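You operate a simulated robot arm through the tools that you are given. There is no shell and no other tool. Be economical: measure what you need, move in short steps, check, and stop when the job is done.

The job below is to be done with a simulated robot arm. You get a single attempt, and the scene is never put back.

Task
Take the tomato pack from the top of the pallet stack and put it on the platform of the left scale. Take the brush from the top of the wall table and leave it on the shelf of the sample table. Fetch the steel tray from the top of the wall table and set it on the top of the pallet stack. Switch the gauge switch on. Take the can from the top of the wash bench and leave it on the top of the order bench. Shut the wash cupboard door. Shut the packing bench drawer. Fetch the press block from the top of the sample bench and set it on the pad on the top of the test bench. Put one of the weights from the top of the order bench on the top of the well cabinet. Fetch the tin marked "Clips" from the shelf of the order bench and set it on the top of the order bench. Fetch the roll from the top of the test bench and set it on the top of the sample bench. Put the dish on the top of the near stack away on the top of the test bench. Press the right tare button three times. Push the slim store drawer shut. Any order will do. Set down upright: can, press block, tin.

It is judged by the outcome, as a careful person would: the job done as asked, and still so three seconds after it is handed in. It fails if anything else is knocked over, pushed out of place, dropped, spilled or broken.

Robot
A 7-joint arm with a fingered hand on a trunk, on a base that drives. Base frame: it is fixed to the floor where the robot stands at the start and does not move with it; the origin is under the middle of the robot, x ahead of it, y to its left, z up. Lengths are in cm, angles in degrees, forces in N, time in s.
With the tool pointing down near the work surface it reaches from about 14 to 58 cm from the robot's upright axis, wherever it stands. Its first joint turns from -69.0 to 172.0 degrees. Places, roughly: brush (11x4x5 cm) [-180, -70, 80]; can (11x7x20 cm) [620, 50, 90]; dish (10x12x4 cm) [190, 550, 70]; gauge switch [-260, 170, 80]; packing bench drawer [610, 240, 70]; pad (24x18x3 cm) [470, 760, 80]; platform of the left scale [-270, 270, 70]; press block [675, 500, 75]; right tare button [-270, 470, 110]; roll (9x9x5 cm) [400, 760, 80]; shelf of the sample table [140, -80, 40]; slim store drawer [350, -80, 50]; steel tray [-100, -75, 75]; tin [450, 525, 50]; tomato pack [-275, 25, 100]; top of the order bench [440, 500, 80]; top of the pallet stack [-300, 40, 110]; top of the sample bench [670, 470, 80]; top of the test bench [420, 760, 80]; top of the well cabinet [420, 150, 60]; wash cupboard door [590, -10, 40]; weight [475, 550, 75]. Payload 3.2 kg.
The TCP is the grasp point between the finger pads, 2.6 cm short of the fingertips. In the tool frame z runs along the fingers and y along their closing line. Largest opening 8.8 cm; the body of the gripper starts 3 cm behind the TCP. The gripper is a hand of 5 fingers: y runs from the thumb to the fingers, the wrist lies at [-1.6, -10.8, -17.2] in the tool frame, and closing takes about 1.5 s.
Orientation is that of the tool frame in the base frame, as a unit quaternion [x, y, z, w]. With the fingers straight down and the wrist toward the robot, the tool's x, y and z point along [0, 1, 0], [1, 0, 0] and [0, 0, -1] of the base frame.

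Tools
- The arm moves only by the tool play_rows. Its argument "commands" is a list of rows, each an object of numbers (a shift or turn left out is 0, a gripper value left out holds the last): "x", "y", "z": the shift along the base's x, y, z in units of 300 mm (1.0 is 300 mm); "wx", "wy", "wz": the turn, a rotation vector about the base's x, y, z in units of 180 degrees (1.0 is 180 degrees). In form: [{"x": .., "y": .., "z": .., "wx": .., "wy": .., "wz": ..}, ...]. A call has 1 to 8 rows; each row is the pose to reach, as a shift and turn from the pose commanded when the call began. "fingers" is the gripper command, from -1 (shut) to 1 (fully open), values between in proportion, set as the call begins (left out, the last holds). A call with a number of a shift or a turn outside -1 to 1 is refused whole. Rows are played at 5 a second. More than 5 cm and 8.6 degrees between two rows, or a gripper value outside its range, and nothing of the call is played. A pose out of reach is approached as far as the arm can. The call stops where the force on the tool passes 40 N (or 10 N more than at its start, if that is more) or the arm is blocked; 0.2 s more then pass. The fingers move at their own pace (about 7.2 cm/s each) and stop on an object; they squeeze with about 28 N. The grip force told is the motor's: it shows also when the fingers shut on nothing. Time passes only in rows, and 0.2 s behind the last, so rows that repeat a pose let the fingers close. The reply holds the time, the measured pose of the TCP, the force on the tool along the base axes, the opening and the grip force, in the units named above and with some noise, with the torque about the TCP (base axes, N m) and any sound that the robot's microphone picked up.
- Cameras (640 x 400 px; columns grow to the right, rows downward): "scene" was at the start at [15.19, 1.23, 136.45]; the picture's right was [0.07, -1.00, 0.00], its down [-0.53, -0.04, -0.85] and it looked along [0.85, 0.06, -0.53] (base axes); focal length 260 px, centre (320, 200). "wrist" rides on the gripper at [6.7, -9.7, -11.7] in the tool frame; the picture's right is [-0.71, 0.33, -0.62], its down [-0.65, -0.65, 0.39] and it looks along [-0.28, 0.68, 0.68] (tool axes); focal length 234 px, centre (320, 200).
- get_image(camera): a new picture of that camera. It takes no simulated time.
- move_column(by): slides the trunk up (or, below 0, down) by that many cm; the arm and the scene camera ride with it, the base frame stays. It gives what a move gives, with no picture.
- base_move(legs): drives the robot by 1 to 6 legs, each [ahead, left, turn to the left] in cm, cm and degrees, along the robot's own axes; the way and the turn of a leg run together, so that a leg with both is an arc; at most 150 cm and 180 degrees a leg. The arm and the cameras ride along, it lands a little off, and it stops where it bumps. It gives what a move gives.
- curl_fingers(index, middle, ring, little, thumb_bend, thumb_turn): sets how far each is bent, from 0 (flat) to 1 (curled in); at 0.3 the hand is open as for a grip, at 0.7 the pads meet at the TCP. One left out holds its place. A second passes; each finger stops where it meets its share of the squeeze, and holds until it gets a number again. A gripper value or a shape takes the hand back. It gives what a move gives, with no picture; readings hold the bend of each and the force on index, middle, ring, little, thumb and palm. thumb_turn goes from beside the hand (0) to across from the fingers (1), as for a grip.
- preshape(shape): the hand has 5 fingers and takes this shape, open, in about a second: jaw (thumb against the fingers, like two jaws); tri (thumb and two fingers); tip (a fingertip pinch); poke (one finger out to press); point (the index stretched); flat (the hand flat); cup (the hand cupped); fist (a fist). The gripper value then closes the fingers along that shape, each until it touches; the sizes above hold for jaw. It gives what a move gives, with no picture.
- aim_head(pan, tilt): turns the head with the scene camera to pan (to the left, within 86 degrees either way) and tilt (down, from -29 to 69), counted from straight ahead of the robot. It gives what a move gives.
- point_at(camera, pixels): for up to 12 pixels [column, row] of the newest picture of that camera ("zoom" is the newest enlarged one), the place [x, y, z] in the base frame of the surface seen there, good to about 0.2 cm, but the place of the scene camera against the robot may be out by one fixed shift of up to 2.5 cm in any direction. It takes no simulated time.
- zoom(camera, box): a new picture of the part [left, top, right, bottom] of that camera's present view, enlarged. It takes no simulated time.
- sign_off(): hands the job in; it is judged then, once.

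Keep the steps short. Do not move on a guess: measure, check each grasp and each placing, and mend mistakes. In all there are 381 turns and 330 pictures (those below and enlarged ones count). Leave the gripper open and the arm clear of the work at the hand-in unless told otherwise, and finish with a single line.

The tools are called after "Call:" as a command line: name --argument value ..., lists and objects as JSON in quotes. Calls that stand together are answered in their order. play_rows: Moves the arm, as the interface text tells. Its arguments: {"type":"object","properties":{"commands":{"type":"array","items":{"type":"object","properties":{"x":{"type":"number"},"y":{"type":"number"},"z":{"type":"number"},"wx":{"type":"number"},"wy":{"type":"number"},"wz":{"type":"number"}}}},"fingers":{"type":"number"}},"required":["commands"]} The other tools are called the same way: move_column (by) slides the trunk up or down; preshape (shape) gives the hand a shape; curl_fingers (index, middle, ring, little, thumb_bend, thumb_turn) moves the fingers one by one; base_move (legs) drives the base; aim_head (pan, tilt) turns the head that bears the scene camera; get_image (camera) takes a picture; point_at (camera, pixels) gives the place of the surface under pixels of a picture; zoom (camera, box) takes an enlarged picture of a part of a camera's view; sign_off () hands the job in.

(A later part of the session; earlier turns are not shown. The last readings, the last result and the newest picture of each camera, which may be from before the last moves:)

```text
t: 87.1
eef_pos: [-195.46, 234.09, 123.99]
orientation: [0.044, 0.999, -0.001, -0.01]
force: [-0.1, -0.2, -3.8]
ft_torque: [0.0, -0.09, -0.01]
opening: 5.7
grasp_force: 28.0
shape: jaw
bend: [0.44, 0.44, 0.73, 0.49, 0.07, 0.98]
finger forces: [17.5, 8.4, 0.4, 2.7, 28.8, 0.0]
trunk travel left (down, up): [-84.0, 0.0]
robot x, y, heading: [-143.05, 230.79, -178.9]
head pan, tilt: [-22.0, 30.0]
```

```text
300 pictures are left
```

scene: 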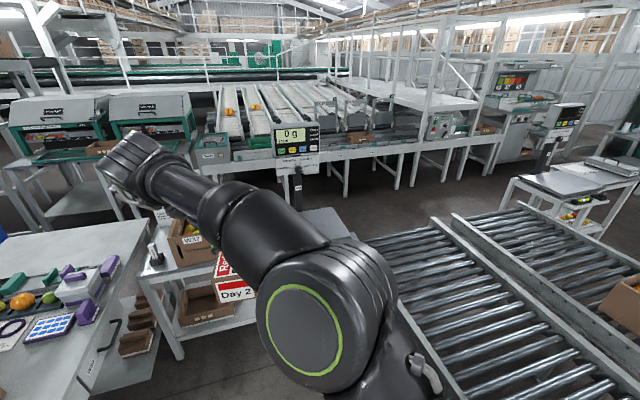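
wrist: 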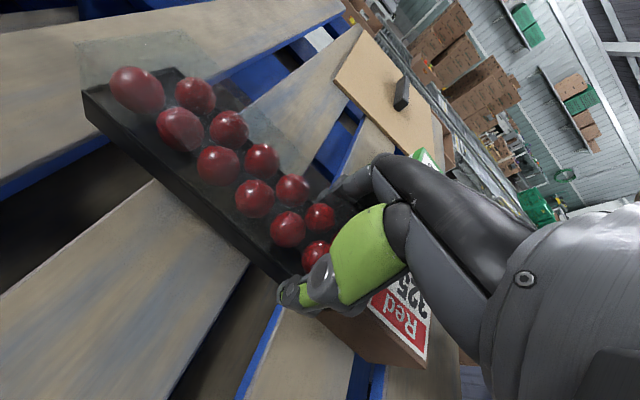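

Call:
zoom --camera "scene" --box '[130, 110, 410, 290]'

Call:
point_at --camera "scene" --pixels '[[325, 215], [345, 235], [290, 140], [298, 175], [175, 280], [180, 355], [150, 260], [145, 240], [375, 237], [360, 235], [100, 310], [190, 230]]'

Call:
get_image --camera "wrist"

```text
2.22 times, centred on (270, 200) of scene
```

zoom: 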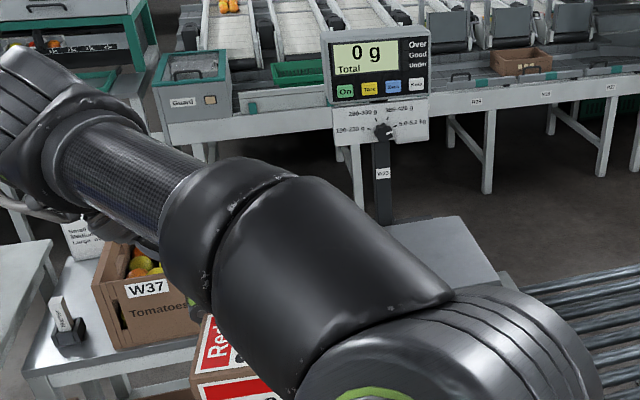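

```text
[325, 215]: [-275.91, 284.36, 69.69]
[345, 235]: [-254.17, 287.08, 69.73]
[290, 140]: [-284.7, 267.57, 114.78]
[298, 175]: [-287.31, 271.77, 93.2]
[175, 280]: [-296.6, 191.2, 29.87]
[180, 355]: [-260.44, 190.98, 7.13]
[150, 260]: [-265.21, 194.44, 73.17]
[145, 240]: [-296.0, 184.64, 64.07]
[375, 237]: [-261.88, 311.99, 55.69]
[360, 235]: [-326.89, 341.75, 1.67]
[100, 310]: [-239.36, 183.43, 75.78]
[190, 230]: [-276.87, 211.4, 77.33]
```

```text
298 pictures are left
```

wrist: 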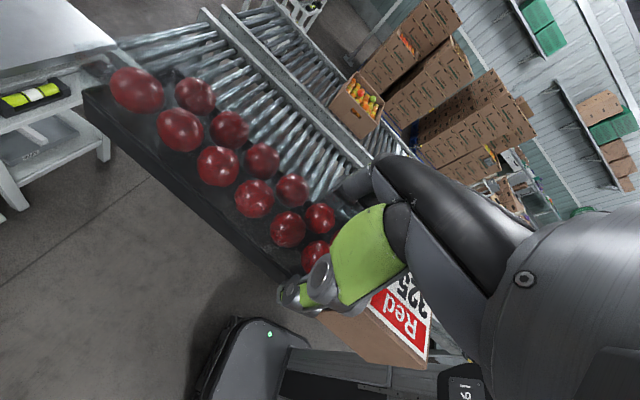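

The platform is behind the arm. I drive 42 cm further (base front stays ~45 cm short of the scale table) and use the wrist camera, which looks to that side.

Call:
base_move --legs '[[42, 0, -1]]'

Call:
get_image --camera "wrist"

Call:
aim_head --pan -35 --tilt 45

Call:
get_image --camera "scene"

```text
t: 89.7
eef_pos: [-237.8, 235.56, 124.0]
orientation: [0.06, 0.998, -0.001, -0.012]
force: [0.2, -0.3, -2.9]
ft_torque: [-0.01, -0.1, 0.0]
opening: 5.68
grasp_force: 27.8
shape: jaw
bend: [0.44, 0.44, 0.73, 0.49, 0.07, 0.98]
finger forces: [17.6, 8.4, 0.5, 2.8, 28.7, 0.1]
trunk travel left (down, up): [-84.0, 0.0]
robot x, y, heading: [-185.56, 230.63, 179.3]
head pan, tilt: [-22.0, 30.0]
```

```text
297 pictures are left
```

wrist: 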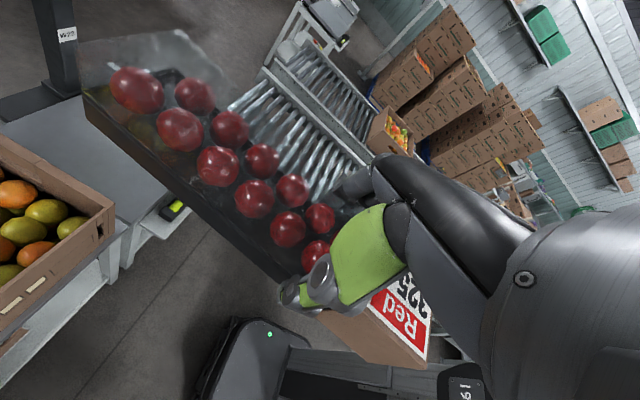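

```text
t: 90.5
eef_pos: [-237.98, 235.45, 123.96]
orientation: [0.06, 0.998, -0.001, -0.011]
force: [-0.5, -0.7, -3.3]
ft_torque: [-0.01, -0.09, 0.01]
opening: 5.7
grasp_force: 27.6
shape: jaw
bend: [0.44, 0.44, 0.73, 0.49, 0.07, 0.98]
finger forces: [17.6, 8.4, 0.4, 2.7, 28.7, 0.1]
trunk travel left (down, up): [-84.0, 0.0]
robot x, y, heading: [-185.62, 230.62, 179.3]
head pan, tilt: [-35.0, 45.0]
```

```text
296 pictures are left
```

scene: 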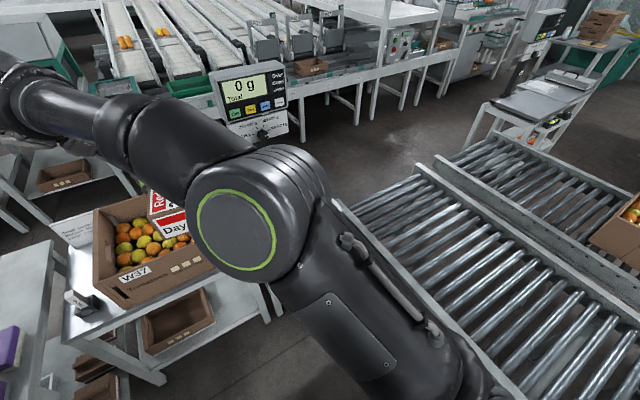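

Call:
point_at --camera "wrist" --pixels '[[60, 75], [70, 120], [20, 130], [100, 180], [125, 222], [160, 205], [150, 235], [110, 215], [105, 260], [175, 210], [240, 100], [270, 75]]'

Call:
point_at --camera "scene" --pixels '[[350, 210], [420, 165], [270, 310], [245, 320], [160, 380], [70, 345], [375, 250], [480, 385], [455, 335]]'

```text
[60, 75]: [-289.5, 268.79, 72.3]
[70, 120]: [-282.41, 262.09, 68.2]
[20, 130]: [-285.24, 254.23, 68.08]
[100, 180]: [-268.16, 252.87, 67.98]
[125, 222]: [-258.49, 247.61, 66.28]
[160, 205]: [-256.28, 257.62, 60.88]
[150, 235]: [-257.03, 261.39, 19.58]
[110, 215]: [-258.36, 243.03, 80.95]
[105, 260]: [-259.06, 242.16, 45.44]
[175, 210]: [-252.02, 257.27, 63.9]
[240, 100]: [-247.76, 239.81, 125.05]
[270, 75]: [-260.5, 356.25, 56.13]
```

```text
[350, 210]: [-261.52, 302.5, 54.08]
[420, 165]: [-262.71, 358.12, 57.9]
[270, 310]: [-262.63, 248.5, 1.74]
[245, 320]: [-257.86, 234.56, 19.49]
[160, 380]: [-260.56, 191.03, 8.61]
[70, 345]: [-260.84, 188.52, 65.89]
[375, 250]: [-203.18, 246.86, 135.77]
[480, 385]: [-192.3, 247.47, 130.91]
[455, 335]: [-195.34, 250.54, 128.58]
```

Platform at z≈68, spanning roughly y 251–288, x −258…−285, the post at (−287,269). I'll lay the pack lengthwise along y, so I turn the tool back to the default yaw (+97°) while pulling in.

Call:
play_rows --commands '[{"x": 0.05, "wz": 0.04}, {"x": 0.1, "wz": 0.08}, {"x": 0.15, "wz": 0.12}, {"x": 0.2, "wz": 0.16}, {"x": 0.25, "wz": 0.2}, {"x": 0.3, "wz": 0.24}, {"x": 0.33, "wz": 0.28}]'

Call:
play_rows --commands '[{"wz": 0.04}, {"wz": 0.08}, {"wz": 0.12}, {"wz": 0.16}, {"wz": 0.2}, {"wz": 0.24}, {"wz": 0.26}]'

Call:
get_image --camera "scene"

Call:
get_image --camera "wrist"

```text
t: 92.1
eef_pos: [-227.99, 235.64, 123.96]
orientation: [-0.372, 0.928, -0.005, -0.01]
force: [0.8, 0.0, -3.0]
ft_torque: [0.06, -0.05, 0.0]
opening: 5.7
grasp_force: 28.1
shape: jaw
bend: [0.44, 0.44, 0.73, 0.49, 0.07, 0.98]
finger forces: [17.3, 8.3, 0.3, 2.7, 28.4, 0.1]
trunk travel left (down, up): [-84.0, 0.0]
robot x, y, heading: [-185.63, 230.54, 179.2]
head pan, tilt: [-35.0, 45.0]
```

```text
t: 93.7
eef_pos: [-228.01, 235.61, 123.97]
orientation: [0.71, -0.704, 0.008, 0.006]
force: [0.2, -0.4, -3.8]
ft_torque: [0.08, 0.02, -0.02]
opening: 5.71
grasp_force: 27.5
shape: jaw
bend: [0.44, 0.44, 0.73, 0.49, 0.07, 0.98]
finger forces: [17.1, 8.4, 0.4, 2.8, 28.6, 0.0]
trunk travel left (down, up): [-84.0, 0.0]
robot x, y, heading: [-185.87, 230.66, 179.1]
head pan, tilt: [-35.0, 45.0]
```

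```text
295 pictures are left
```

scene: 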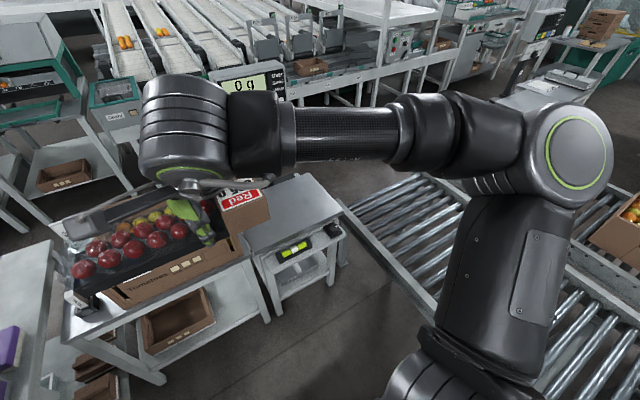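

```text
294 pictures are left
```

wrist: 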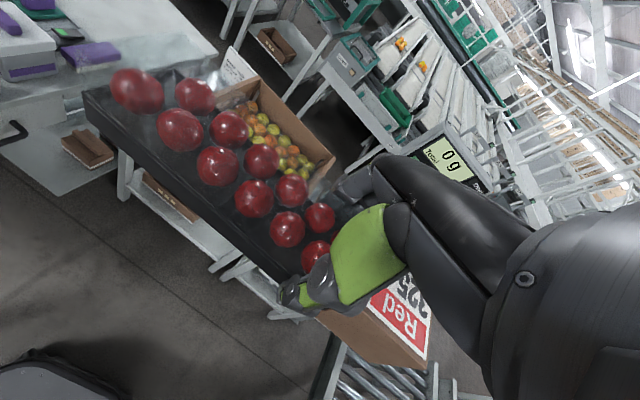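

Now the platform is visible at (295,215) in the scene view. I zoom and measure it.

Call:
zoom --camera "scene" --box '[210, 160, 370, 320]'

Call:
point_at --camera "scene" --pixels '[[303, 178], [338, 220], [252, 252], [290, 210], [270, 205], [262, 285], [328, 230], [310, 200], [272, 222], [345, 212], [258, 315]]'

```text
2.50 times, centred on (290, 240) of scene
```

zoom: 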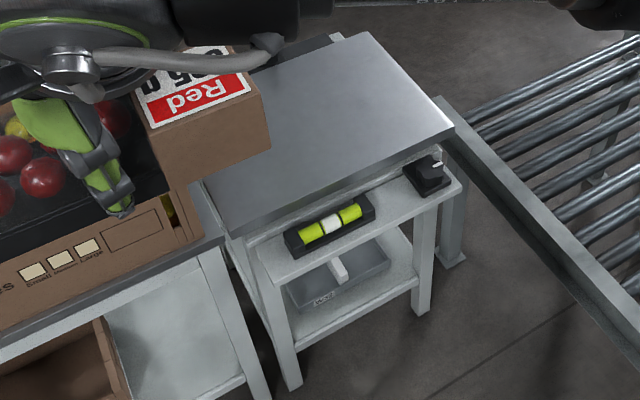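

```text
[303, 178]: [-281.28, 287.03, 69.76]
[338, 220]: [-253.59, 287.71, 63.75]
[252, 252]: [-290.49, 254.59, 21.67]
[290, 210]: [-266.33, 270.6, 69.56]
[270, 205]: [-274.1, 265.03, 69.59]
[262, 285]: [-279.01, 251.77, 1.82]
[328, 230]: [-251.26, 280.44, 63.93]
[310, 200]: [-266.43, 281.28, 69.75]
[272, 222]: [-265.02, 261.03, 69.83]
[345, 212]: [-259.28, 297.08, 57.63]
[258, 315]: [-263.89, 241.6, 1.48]
```

Platform: x −257…−283, y 253…288, top ≈68; a level and a black item sit on a strip in front (x −250…−257). I move the base to about (−219,261).

Call:
base_move --legs '[[0, -30, 0.5], [32, 0, 0]]'

Call:
get_image --camera "scene"

```text
t: 97.4
eef_pos: [-259.16, 263.85, 124.04]
orientation: [0.714, -0.7, 0.009, 0.007]
force: [-0.4, -0.5, -3.9]
ft_torque: [0.06, 0.03, -0.01]
opening: 5.67
grasp_force: 27.5
shape: jaw
bend: [0.44, 0.44, 0.73, 0.49, 0.07, 0.98]
finger forces: [17.1, 8.3, 0.4, 2.8, 28.4, 0.1]
trunk travel left (down, up): [-84.0, 0.0]
robot x, y, heading: [-216.94, 259.78, 179.8]
head pan, tilt: [-35.0, 45.0]
```

```text
292 pictures are left
```

scene: 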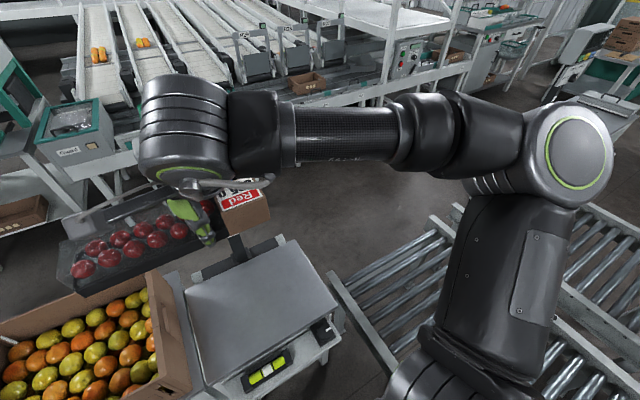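

I shift the TCP over the platform centre at height, then lower the trunk.

Call:
play_rows --commands '[{"x": -0.1, "y": 0.1}, {"x": -0.2, "y": 0.2}, {"x": -0.3, "y": 0.32}]'

Call:
move_column --by -38

Call:
get_image --camera "scene"

Call:
get_image --camera "wrist"

```text
t: 98.2
eef_pos: [-268.6, 273.92, 123.99]
orientation: [0.713, -0.701, 0.01, 0.006]
force: [0.3, 0.1, -3.1]
ft_torque: [0.1, -0.03, 0.01]
opening: 5.69
grasp_force: 28.0
shape: jaw
bend: [0.44, 0.44, 0.73, 0.49, 0.07, 0.98]
finger forces: [17.1, 8.4, 0.4, 2.7, 28.6, 0.0]
trunk travel left (down, up): [-84.0, 0.0]
robot x, y, heading: [-216.64, 259.55, 180.1]
head pan, tilt: [-35.0, 45.0]
```

```text
t: 101.9
eef_pos: [-268.19, 273.64, 86.06]
orientation: [0.713, -0.701, 0.009, 0.006]
force: [-0.1, -1.3, -3.6]
ft_torque: [0.06, 0.04, -0.01]
opening: 5.69
grasp_force: 27.6
shape: jaw
bend: [0.44, 0.44, 0.73, 0.49, 0.07, 0.98]
finger forces: [17.1, 8.6, 0.4, 2.8, 28.6, 0.0]
trunk travel left (down, up): [-46.0, 38.0]
robot x, y, heading: [-216.86, 259.09, 180.2]
head pan, tilt: [-35.0, 45.0]
```

```text
291 pictures are left
```

scene: 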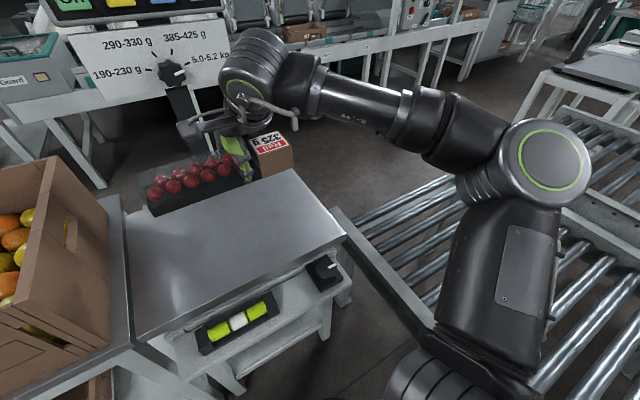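

```text
290 pictures are left
```

wrist: 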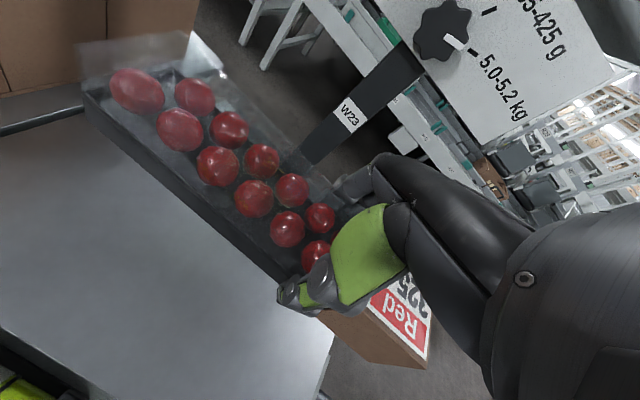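

Call:
point_at --camera "wrist" --pixels '[[5, 328], [40, 355], [110, 280], [60, 200], [300, 370], [330, 350], [10, 130], [440, 30], [345, 115], [310, 145], [385, 330]]'

Call:
point_at --camera "scene" --pixels '[[140, 338], [345, 238], [290, 172], [128, 215], [230, 240], [280, 165], [150, 205], [172, 72]]'

```text
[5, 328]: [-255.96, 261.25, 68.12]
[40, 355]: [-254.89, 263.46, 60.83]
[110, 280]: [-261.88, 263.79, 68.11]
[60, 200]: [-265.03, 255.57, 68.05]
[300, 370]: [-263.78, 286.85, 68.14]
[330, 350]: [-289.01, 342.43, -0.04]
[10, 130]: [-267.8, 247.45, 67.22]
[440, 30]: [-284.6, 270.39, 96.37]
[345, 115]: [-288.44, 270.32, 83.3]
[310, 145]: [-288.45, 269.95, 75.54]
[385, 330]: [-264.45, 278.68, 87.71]
```

```text
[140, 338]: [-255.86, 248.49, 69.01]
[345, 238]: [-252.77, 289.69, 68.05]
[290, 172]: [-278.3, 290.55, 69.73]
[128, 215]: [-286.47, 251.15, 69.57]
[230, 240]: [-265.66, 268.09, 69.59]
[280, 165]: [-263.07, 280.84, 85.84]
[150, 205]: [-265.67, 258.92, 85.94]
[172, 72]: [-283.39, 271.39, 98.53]
```

Pack is centred over the platform (x −268, y ≈259–284; platform y 250–289). Lower 14.3 cm to set it down.

Call:
play_rows --commands '[{"z": -0.12}, {"z": -0.24}, {"z": -0.34}, {"z": -0.42}, {"z": -0.46}, {"z": -0.48}]'

Call:
get_image --camera "wrist"

```text
t: 103.3
eef_pos: [-268.57, 273.61, 71.66]
orientation: [0.713, -0.701, 0.009, 0.007]
force: [-0.3, 0.7, -0.7]
ft_torque: [-0.1, -0.02, -0.05]
opening: 5.7
grasp_force: 28.1
shape: jaw
bend: [0.44, 0.44, 0.73, 0.49, 0.07, 0.98]
finger forces: [17.8, 8.5, 0.4, 2.5, 28.5, 0.0]
trunk travel left (down, up): [-46.0, 38.0]
robot x, y, heading: [-216.8, 258.98, 179.9]
head pan, tilt: [-35.0, 45.0]
```

```text
289 pictures are left
```

wrist: 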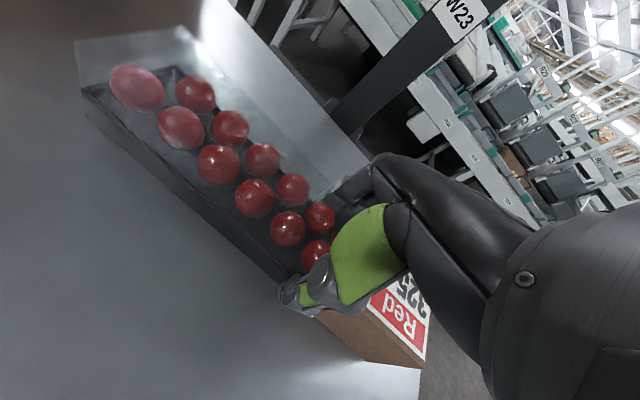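

Weight is off the hand (−0.7 N). Lower 2 mm more, open, and rise.

Call:
play_rows --commands '[{"z": -0.008}, {"z": -0.01}]'

Call:
play_rows --commands '[{}, {}, {}, {}, {}]' --fingers 1

Call:
play_rows --commands '[{"z": 0.1}, {"z": 0.2}, {"z": 0.3}, {"x": 0.05, "z": 0.45}, {"x": 0.1, "z": 0.6}]'

Call:
get_image --camera "scene"

Call:
get_image --camera "wrist"

```text
t: 103.9
eef_pos: [-268.35, 273.47, 71.61]
orientation: [0.714, -0.7, 0.007, 0.008]
force: [-3.1, 2.2, 9.0]
ft_torque: [-0.06, -0.29, -0.02]
opening: 5.65
grasp_force: 27.8
shape: jaw
bend: [0.44, 0.44, 0.73, 0.49, 0.07, 0.98]
finger forces: [20.3, 8.5, 0.3, 3.5, 28.5, 0.0]
trunk travel left (down, up): [-46.0, 38.0]
robot x, y, heading: [-216.69, 259.41, 180.1]
head pan, tilt: [-35.0, 45.0]
```

```text
t: 105.1
eef_pos: [-268.45, 273.58, 71.28]
orientation: [0.714, -0.7, 0.01, 0.007]
force: [0.2, 0.4, 0.0]
ft_torque: [-0.02, -0.02, 0.0]
opening: 8.8
grasp_force: 0.1
shape: jaw
bend: [0.3, 0.3, 0.3, 0.3, 0.3, 0.97]
finger forces: [0.0, 0.1, 0.0, 0.0, 0.0, 0.1]
trunk travel left (down, up): [-46.0, 38.0]
robot x, y, heading: [-216.43, 259.78, 179.7]
head pan, tilt: [-35.0, 45.0]
```

```text
t: 106.3
eef_pos: [-265.15, 273.29, 89.42]
orientation: [0.714, -0.7, 0.01, 0.007]
force: [-0.5, 0.1, 0.6]
ft_torque: [0.0, 0.01, 0.02]
opening: 8.8
grasp_force: 0.1
shape: jaw
bend: [0.3, 0.3, 0.3, 0.3, 0.3, 0.97]
finger forces: [0.0, 0.0, 0.0, 0.0, 0.0, 0.0]
trunk travel left (down, up): [-46.0, 38.0]
robot x, y, heading: [-216.71, 259.52, 179.9]
head pan, tilt: [-35.0, 45.0]
```

```text
288 pictures are left
```

scene: 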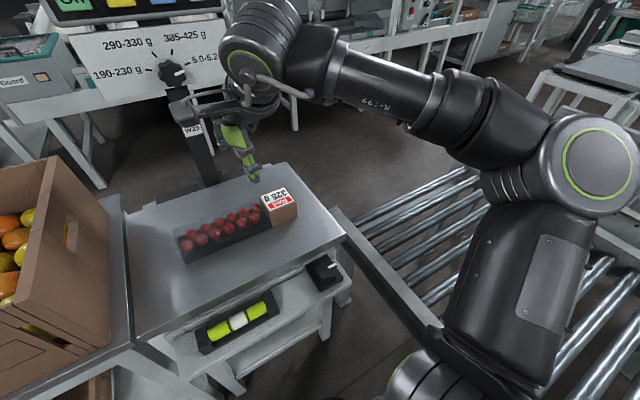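

```text
287 pictures are left
```

wrist: 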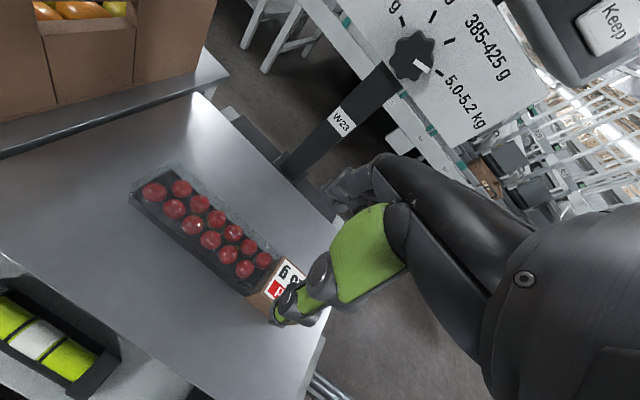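

The pack lies on the platform. Next the gauge switch at about (−260,170,80). I look left (toward −y) over the sorting table.

Call:
move_column --by 30

Call:
aim_head --pan 60 --tilt 35

Call:
get_image --camera "scene"

```text
t: 109.3
eef_pos: [-265.18, 273.47, 119.15]
orientation: [0.714, -0.7, 0.01, 0.007]
force: [0.5, 0.7, -0.8]
ft_torque: [0.06, 0.02, 0.01]
opening: 8.78
grasp_force: 0.2
shape: jaw
bend: [0.3, 0.3, 0.3, 0.3, 0.3, 0.97]
finger forces: [0.0, 0.0, 0.0, 0.0, 0.0, 0.0]
trunk travel left (down, up): [-76.0, 8.0]
robot x, y, heading: [-216.44, 259.44, 180.1]
head pan, tilt: [-35.0, 45.0]
```

```text
t: 111.0
eef_pos: [-265.14, 273.53, 119.4]
orientation: [0.714, -0.701, 0.009, 0.008]
force: [-0.1, 0.6, -0.7]
ft_torque: [-0.01, 0.03, 0.0]
opening: 8.8
grasp_force: 0.1
shape: jaw
bend: [0.3, 0.3, 0.3, 0.3, 0.3, 0.97]
finger forces: [0.0, 0.0, 0.0, 0.1, 0.0, 0.0]
trunk travel left (down, up): [-76.0, 8.0]
robot x, y, heading: [-216.62, 259.28, 179.9]
head pan, tilt: [60.0, 35.0]
```

```text
286 pictures are left
```

scene: 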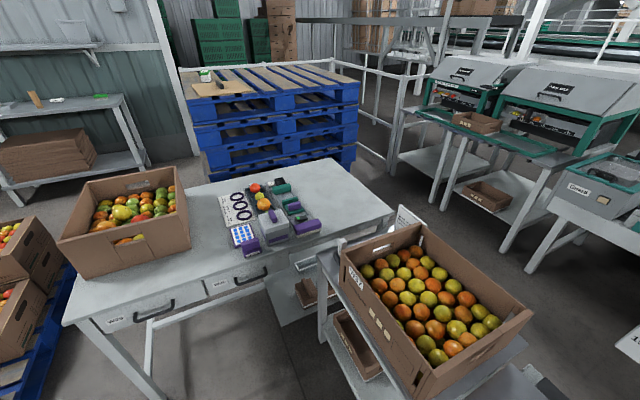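

Zoom on the instruments around (275,215).

Call:
zoom --camera "scene" --box '[210, 170, 350, 260]'

Call:
point_at --camera "scene" --pixels '[[65, 318], [330, 250], [390, 215], [250, 265], [340, 240], [275, 228], [305, 226], [250, 242], [320, 330], [90, 325], [300, 208], [310, 310]]'

```text
4.44 times, centred on (280, 215) of scene
```

zoom: 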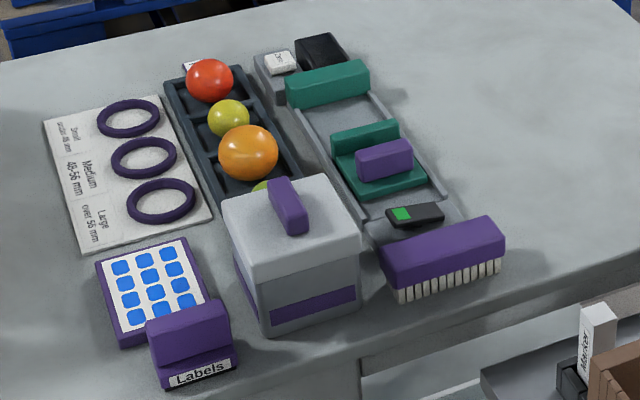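

```text
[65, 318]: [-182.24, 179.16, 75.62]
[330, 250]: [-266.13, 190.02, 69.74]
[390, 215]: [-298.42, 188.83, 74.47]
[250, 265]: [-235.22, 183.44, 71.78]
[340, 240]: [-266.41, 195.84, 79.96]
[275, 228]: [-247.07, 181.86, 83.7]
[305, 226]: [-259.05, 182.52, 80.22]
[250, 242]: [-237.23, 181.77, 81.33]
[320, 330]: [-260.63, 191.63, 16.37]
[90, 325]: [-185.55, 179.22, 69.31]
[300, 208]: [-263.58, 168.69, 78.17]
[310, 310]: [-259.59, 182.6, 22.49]
```

Call:
zoom --camera "scene" --box '[280, 195, 330, 227]'

Call:
zoom --camera "scene" --box '[255, 172, 305, 204]'

```text
12.50 times, centred on (305, 211) of scene
```

zoom: 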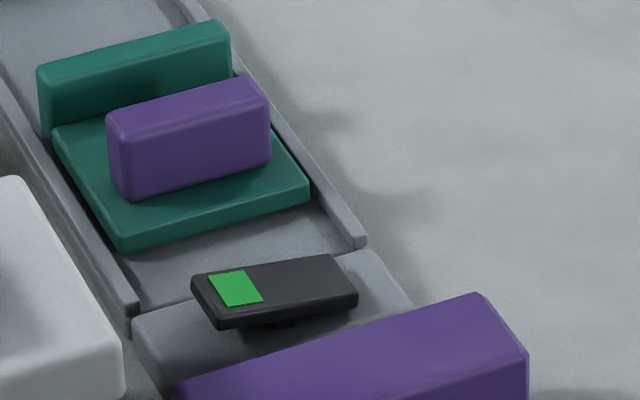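

```text
12.50 times, centred on (280, 188) of scene
```

zoom: 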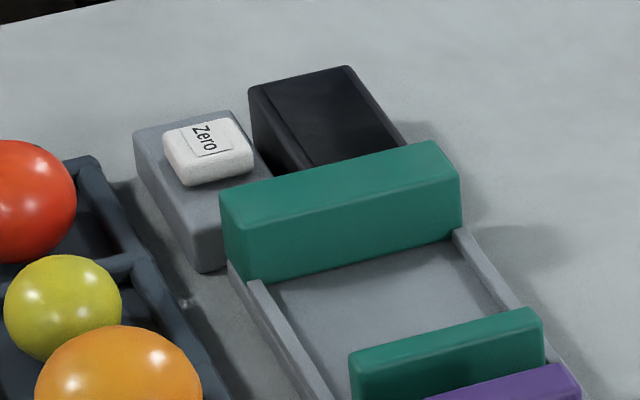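

A rocker with a green-marked end sits at about (−260,175). I back off, turn to face −y, and drive to about (−232,211) next to that table.

Call:
play_rows --commands '[{"x": 0.1, "y": -0.1}, {"x": 0.2, "y": -0.2}, {"x": 0.3, "y": -0.35}, {"x": 0.36, "y": -0.5}]'

Call:
base_move --legs '[[-16, 4, 0], [0, 0, 90]]'

Call:
get_image --camera "wrist"

```text
refused: row 3 steps farther than a row can; nothing moved
```

```text
t: 116.2
eef_pos: [-214.91, 207.03, 119.29]
orientation: [1.0, 0.01, 0.011, -0.002]
force: [0.7, -0.3, 0.3]
ft_torque: [0.02, 0.0, 0.02]
opening: 8.79
grasp_force: 0.1
shape: jaw
bend: [0.3, 0.3, 0.3, 0.3, 0.3, 0.97]
finger forces: [0.1, 0.0, 0.0, 0.0, 0.1, 0.0]
trunk travel left (down, up): [-76.0, 8.0]
robot x, y, heading: [-200.81, 255.65, -89.8]
head pan, tilt: [60.0, 35.0]
```

```text
282 pictures are left
```

wrist: 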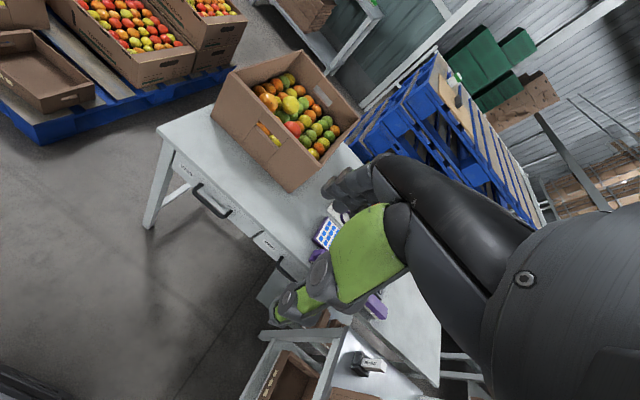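

Turned safely. I measure the small table's corner and sorting table edge before nudging in.

Call:
point_at --camera "wrist" --pixels '[[262, 335], [340, 335], [245, 395], [275, 260], [215, 205], [165, 135], [435, 380], [375, 365], [20, 375]]'

```text
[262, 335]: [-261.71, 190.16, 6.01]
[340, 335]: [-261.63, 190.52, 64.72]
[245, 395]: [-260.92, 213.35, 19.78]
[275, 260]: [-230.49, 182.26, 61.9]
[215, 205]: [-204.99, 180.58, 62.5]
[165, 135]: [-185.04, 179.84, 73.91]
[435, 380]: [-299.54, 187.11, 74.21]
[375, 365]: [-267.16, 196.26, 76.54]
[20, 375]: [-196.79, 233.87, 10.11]
```

Call:
base_move --legs '[[43, 0, 0], [0, -31, 0]]'

Call:
aim_head --pan -30 --tilt 55

Call:
get_image --camera "scene"

Call:
get_image --camera "wrist"

```text
t: 120.6
eef_pos: [-245.62, 162.59, 119.32]
orientation: [1.0, 0.018, 0.012, -0.002]
force: [0.3, 0.0, 0.2]
ft_torque: [0.02, -0.04, 0.01]
opening: 8.8
grasp_force: 0.1
shape: jaw
bend: [0.3, 0.3, 0.3, 0.3, 0.3, 0.97]
finger forces: [0.0, 0.0, 0.0, 0.0, 0.1, 0.1]
trunk travel left (down, up): [-76.0, 8.0]
robot x, y, heading: [-232.23, 211.13, -89.2]
head pan, tilt: [60.0, 35.0]
```

```text
t: 122.3
eef_pos: [-245.55, 162.64, 119.24]
orientation: [1.0, 0.018, 0.012, -0.002]
force: [-0.4, 0.2, -0.9]
ft_torque: [0.04, -0.04, -0.04]
opening: 8.8
grasp_force: 0.2
shape: jaw
bend: [0.3, 0.3, 0.3, 0.3, 0.3, 0.97]
finger forces: [0.1, 0.1, 0.0, 0.0, 0.0, 0.2]
trunk travel left (down, up): [-76.0, 8.0]
robot x, y, heading: [-232.29, 211.45, -89.4]
head pan, tilt: [-30.0, 55.0]
```

```text
281 pictures are left
```

scene: 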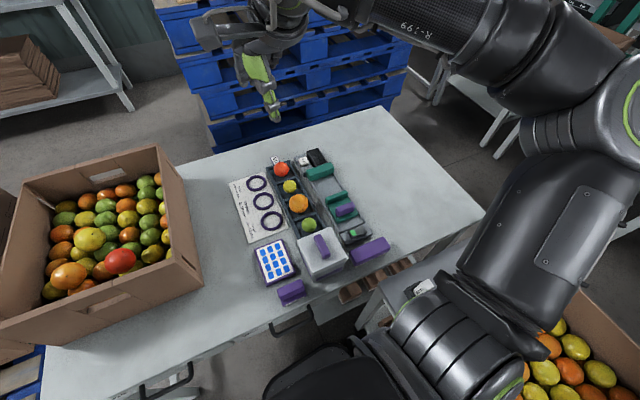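

```text
280 pictures are left
```

wrist: 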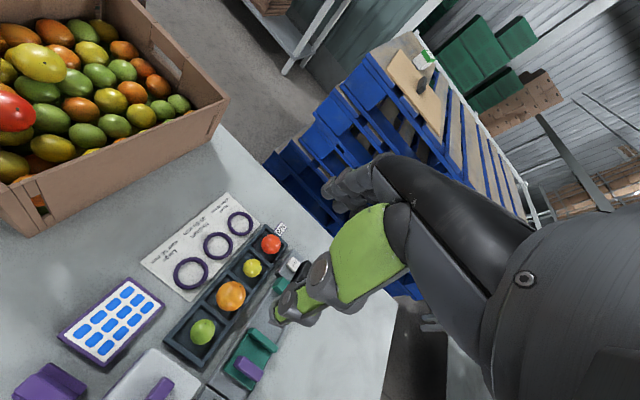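

Call:
zoom --camera "scene" --box '[325, 210, 395, 260]'

Call:
point_at --camera "zoom" --pixels '[[195, 190], [240, 180], [290, 165], [230, 205], [320, 170], [180, 230], [400, 300], [150, 150], [170, 350], [360, 200], [280, 220]]'

```text
8.00 times, centred on (360, 235) of scene
```

zoom: 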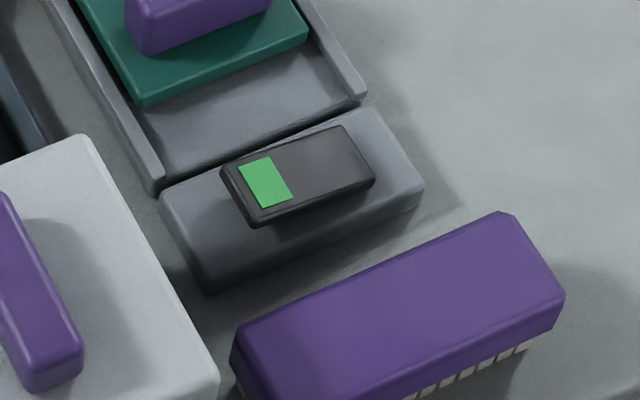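

```text
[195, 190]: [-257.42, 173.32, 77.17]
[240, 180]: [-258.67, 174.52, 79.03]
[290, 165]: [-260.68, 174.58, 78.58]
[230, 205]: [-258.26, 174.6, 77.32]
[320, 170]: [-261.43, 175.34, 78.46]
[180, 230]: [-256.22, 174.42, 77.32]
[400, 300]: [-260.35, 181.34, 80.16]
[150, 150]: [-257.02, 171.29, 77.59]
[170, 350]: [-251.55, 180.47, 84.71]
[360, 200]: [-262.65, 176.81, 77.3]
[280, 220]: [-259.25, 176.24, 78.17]
```

The green end (−258.7,174.5,79.0) stands higher than the other end, so the switch is off; I'll press the green end. I shape the hand to poke and look at the fingertip.

Call:
preshape --shape "poke"

Call:
get_image --camera "wrist"

Call:
aim_head --pan -15 --tilt 30

Call:
get_image --camera "scene"

```text
t: 123.2
eef_pos: [-245.48, 162.56, 119.38]
orientation: [1.0, 0.017, 0.011, -0.002]
force: [-0.4, -0.2, -0.4]
ft_torque: [-0.02, -0.01, 0.01]
opening: 0.0
grasp_force: 0.1
shape: poke
bend: [0.7, 0.7, 0.99, 0.99, 0.0, 1.0]
finger forces: [0.0, 0.0, 0.0, 0.0, 0.0, 0.0]
trunk travel left (down, up): [-76.0, 8.0]
robot x, y, heading: [-232.45, 211.19, -89.1]
head pan, tilt: [-30.0, 55.0]
```

```text
278 pictures are left
```

wrist: 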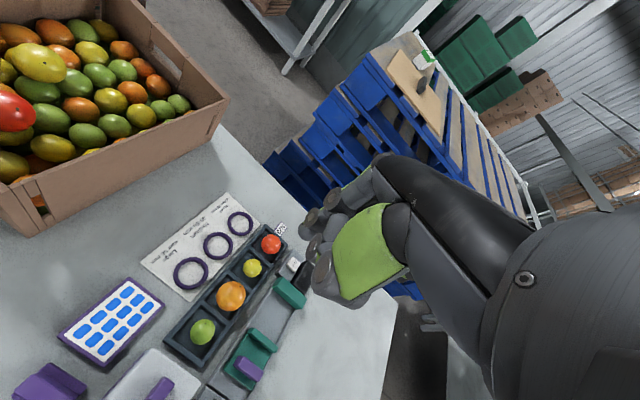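

```text
t: 124.0
eef_pos: [-245.51, 162.46, 119.32]
orientation: [1.0, 0.019, 0.012, -0.002]
force: [0.4, 0.2, 0.3]
ft_torque: [-0.02, 0.02, 0.02]
opening: 0.0
grasp_force: 0.1
shape: poke
bend: [0.7, 0.7, 0.99, 0.99, 0.0, 1.0]
finger forces: [0.1, 0.0, 0.0, 0.0, 0.0, 0.1]
trunk travel left (down, up): [-76.0, 8.0]
robot x, y, heading: [-232.35, 210.74, -89.0]
head pan, tilt: [-15.0, 30.0]
```

```text
277 pictures are left
```

scene: 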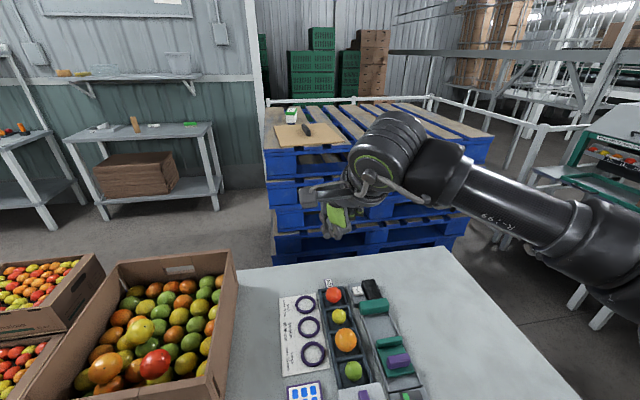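

Call:
zoom --camera "wrist" --box '[270, 150, 430, 310]'

Call:
point_at --camera "zoom" --pixels '[[145, 180], [215, 165], [220, 290], [300, 100], [160, 270], [185, 225], [150, 330]]'

```text
2.50 times, centred on (350, 230) of wrist
```

zoom: 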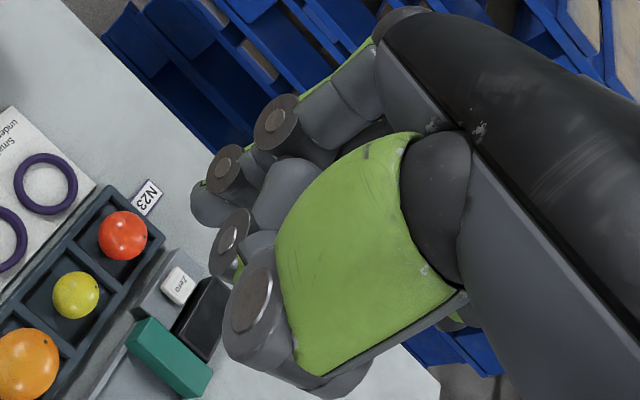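

```text
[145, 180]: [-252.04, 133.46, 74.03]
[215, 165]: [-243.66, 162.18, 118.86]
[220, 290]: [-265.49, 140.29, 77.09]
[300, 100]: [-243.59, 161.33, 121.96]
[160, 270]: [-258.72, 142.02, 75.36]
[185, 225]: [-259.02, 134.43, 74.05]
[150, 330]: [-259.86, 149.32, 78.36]
```

Poke keeps two fingers down. I bend only the index moderately, curling all others, to get a single tip.

Call:
curl_fingers --index 0.5 --middle 1 --ring 1 --little 1 --thumb_bend 0

Call:
zoom --camera "wrist" --box '[240, 130, 430, 310]'

Call:
zoom --camera "scene" --box '[290, 130, 430, 250]'

```text
t: 125.0
eef_pos: [-245.6, 162.53, 119.24]
orientation: [1.0, 0.018, 0.011, -0.001]
force: [0.2, 0.0, 0.1]
ft_torque: [0.0, 0.0, 0.01]
opening: 7.24
grasp_force: 0.0
shape: fingers
bend: [0.5, 1.0, 1.0, 1.0, 0.0, 1.0]
finger forces: [0.0, 0.0, 0.0, 0.0, 0.0, 0.0]
trunk travel left (down, up): [-76.0, 8.0]
robot x, y, heading: [-232.17, 211.52, -89.2]
head pan, tilt: [-15.0, 30.0]
```

```text
2.22 times, centred on (335, 220) of wrist
```

zoom: 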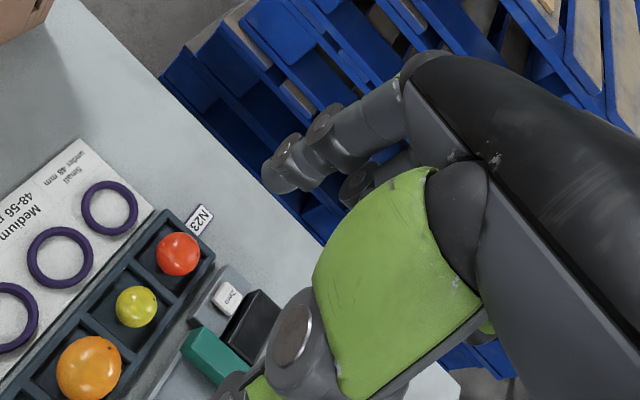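

```text
3.33 times, centred on (360, 190) of scene
```

zoom: 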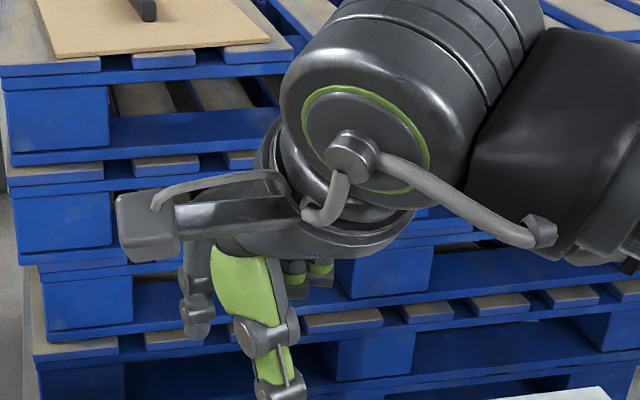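

Call:
curl_fingers --index 0.45 --thumb_bend 1 --thumb_turn 0.3

Call:
zoom --camera "wrist" --box '[240, 130, 430, 310]'

Call:
zoom --camera "scene" --box '[290, 130, 430, 250]'

```text
t: 126.0
eef_pos: [-245.55, 162.57, 119.25]
orientation: [1.0, 0.019, 0.011, -0.002]
force: [-0.7, 0.6, -0.4]
ft_torque: [0.04, -0.01, -0.01]
opening: 3.0
grasp_force: 0.1
shape: fingers
bend: [0.45, 1.0, 1.0, 1.0, 1.0, 0.31]
finger forces: [0.0, 0.1, 0.0, 0.0, 0.0, 0.0]
trunk travel left (down, up): [-76.0, 8.0]
robot x, y, heading: [-232.36, 211.01, -89.1]
head pan, tilt: [-15.0, 30.0]
```

```text
2.22 times, centred on (335, 220) of wrist
```

zoom: 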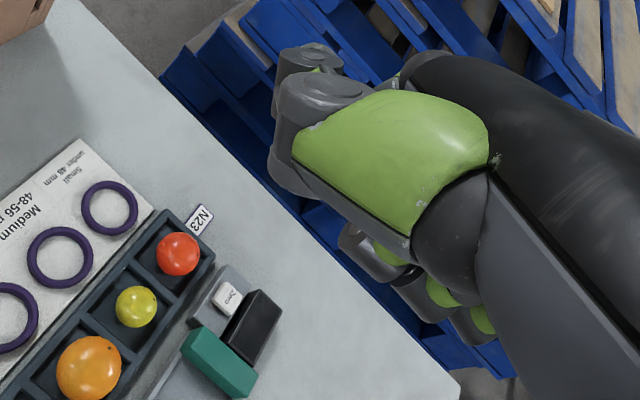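

```text
3.33 times, centred on (360, 190) of scene
```

zoom: 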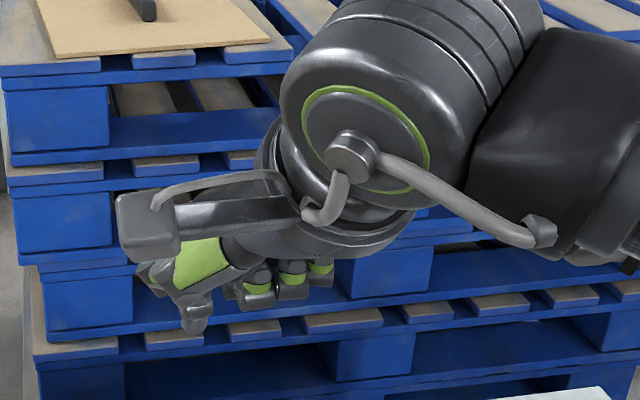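

The index tip is now the lowest point at zoom (193,325). I measure it.

Call:
point_at --camera "zoom" --pixels '[[195, 320], [192, 328], [200, 310], [260, 300], [290, 295], [145, 285]]'

```text
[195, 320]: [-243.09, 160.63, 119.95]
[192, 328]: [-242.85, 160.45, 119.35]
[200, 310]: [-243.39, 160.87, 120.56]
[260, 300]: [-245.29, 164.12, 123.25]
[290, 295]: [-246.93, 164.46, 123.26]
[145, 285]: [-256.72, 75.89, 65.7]
```

Call:
curl_fingers --thumb_turn 1 --index 0.35

Call:
zoom --camera "wrist" --box '[240, 130, 430, 310]'

Call:
zoom --camera "scene" --box '[290, 130, 430, 250]'

```text
t: 127.0
eef_pos: [-245.63, 162.62, 119.39]
orientation: [1.0, 0.019, 0.01, -0.002]
force: [0.6, 0.6, -0.2]
ft_torque: [0.02, -0.01, 0.01]
opening: 1.67
grasp_force: 0.1
shape: fingers
bend: [0.31, 1.0, 1.0, 1.0, 0.98, 0.98]
finger forces: [0.1, 0.1, 0.0, 0.0, 0.0, 0.1]
trunk travel left (down, up): [-76.0, 8.0]
robot x, y, heading: [-232.52, 211.28, -88.9]
head pan, tilt: [-15.0, 30.0]
```

```text
2.22 times, centred on (335, 220) of wrist
```

zoom: 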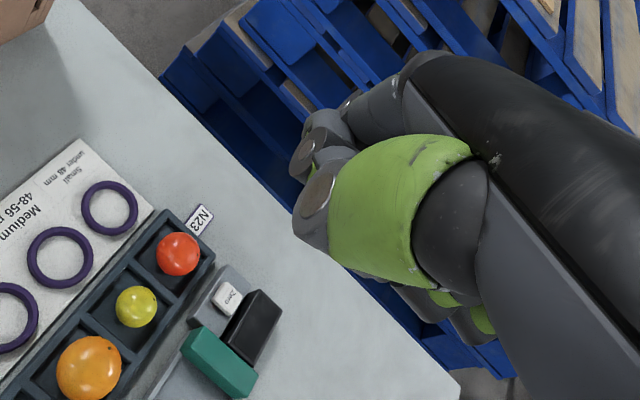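

```text
3.33 times, centred on (360, 190) of scene
```

zoom: 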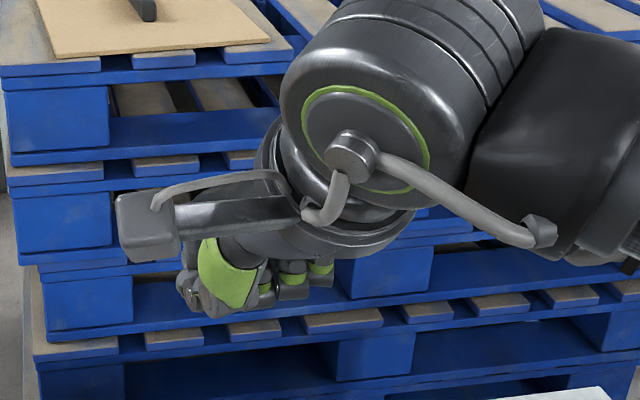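

Let me see what the "point" shape looks like instead.

Call:
preshape --shape "point"

Call:
zoom --camera "wrist" --box '[180, 130, 430, 310]'

Call:
zoom --camera "scene" --box '[270, 130, 430, 270]'

```text
t: 128.0
eef_pos: [-245.68, 162.65, 119.38]
orientation: [1.0, 0.019, 0.011, -0.002]
force: [0.7, 0.3, 0.4]
ft_torque: [-0.03, 0.05, -0.01]
opening: 8.36
grasp_force: 0.0
shape: point
bend: [0.2, 1.0, 1.0, 1.0, 0.99, 0.86]
finger forces: [0.0, 0.1, 0.1, 0.0, 0.0, 0.0]
trunk travel left (down, up): [-76.0, 8.0]
robot x, y, heading: [-232.57, 211.35, -89.2]
head pan, tilt: [-15.0, 30.0]
```

```text
2.22 times, centred on (305, 220) of wrist
```

zoom: 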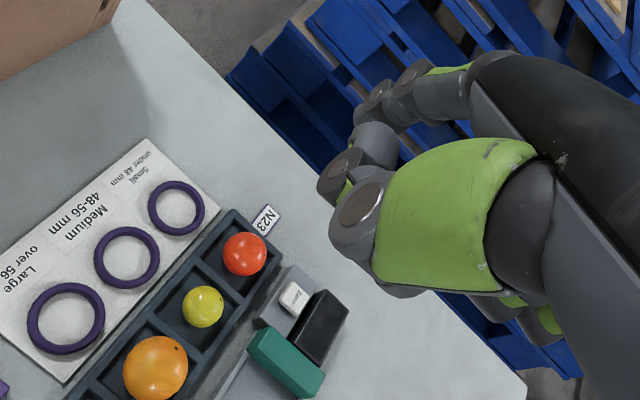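

```text
2.86 times, centred on (350, 200) of scene
```

zoom: 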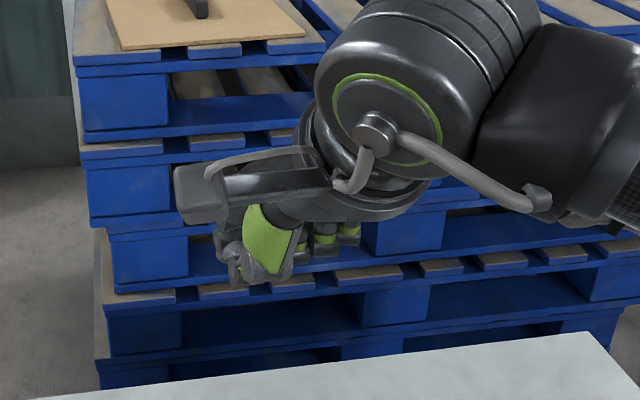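

Back to the single-index shape (index 0.45, thumb bent, turn 0.3), whose tip I measured at tool offset (3.1,3.5,1.8). I move the tip above the green end, at height ~95.

Call:
curl_fingers --index 0.45 --middle 1 --ring 1 --little 1 --thumb_bend 1 --thumb_turn 0.3

Call:
play_rows --commands '[{"x": -0.13, "y": 0.1}, {"x": -0.26, "y": 0.2}, {"x": -0.39, "y": 0.33}, {"x": -0.525, "y": 0.478}]'

Call:
move_column --by -25

Call:
aim_head --pan -30 --tilt 50

Call:
get_image --camera "scene"

Call:
get_image --camera "wrist"

```text
t: 128.9
eef_pos: [-245.58, 162.6, 119.19]
orientation: [1.0, 0.019, 0.012, -0.002]
force: [0.5, -0.3, -1.1]
ft_torque: [0.0, 0.01, -0.04]
opening: 2.99
grasp_force: 0.1
shape: fingers
bend: [0.45, 1.0, 1.0, 1.0, 1.0, 0.31]
finger forces: [0.0, 0.0, 0.0, 0.1, 0.1, 0.1]
trunk travel left (down, up): [-76.0, 8.0]
robot x, y, heading: [-232.44, 210.97, -89.1]
head pan, tilt: [-15.0, 30.0]
```

```text
refused: row 3 steps farther than a row can; nothing moved
```

```text
t: 131.5
eef_pos: [-245.62, 162.6, 94.34]
orientation: [1.0, 0.019, 0.011, -0.002]
force: [0.2, -0.2, 1.0]
ft_torque: [0.0, -0.01, 0.01]
opening: 3.0
grasp_force: 0.0
shape: fingers
bend: [0.45, 1.0, 1.0, 1.0, 1.0, 0.31]
finger forces: [0.0, 0.0, 0.1, 0.0, 0.0, 0.1]
trunk travel left (down, up): [-51.0, 33.0]
robot x, y, heading: [-232.11, 211.04, -89.2]
head pan, tilt: [-15.0, 30.0]
```

```text
t: 132.4
eef_pos: [-245.56, 162.74, 94.38]
orientation: [1.0, 0.018, 0.012, -0.002]
force: [-0.8, 0.3, 0.1]
ft_torque: [-0.02, 0.05, 0.02]
opening: 3.02
grasp_force: 0.2
shape: fingers
bend: [0.45, 1.0, 1.0, 1.0, 1.0, 0.31]
finger forces: [0.1, 0.1, 0.1, 0.1, 0.0, 0.1]
trunk travel left (down, up): [-51.0, 33.0]
robot x, y, heading: [-232.0, 211.33, -89.1]
head pan, tilt: [-30.0, 50.0]
```

```text
267 pictures are left
```

scene: 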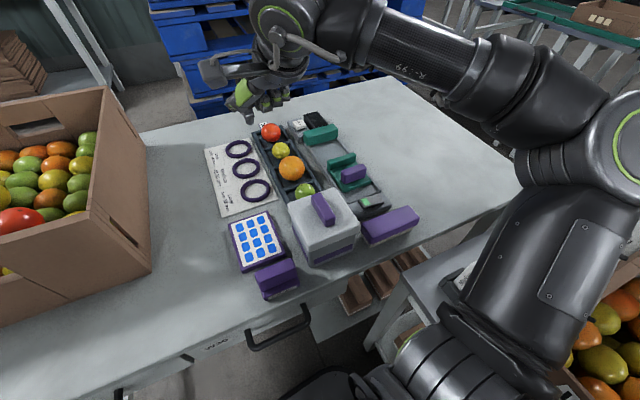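

```text
266 pictures are left
```

wrist: 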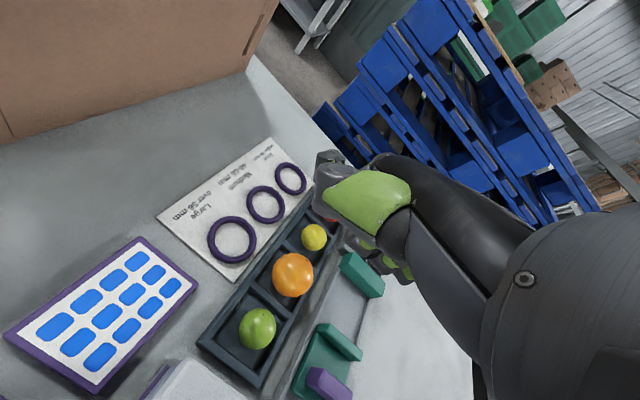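

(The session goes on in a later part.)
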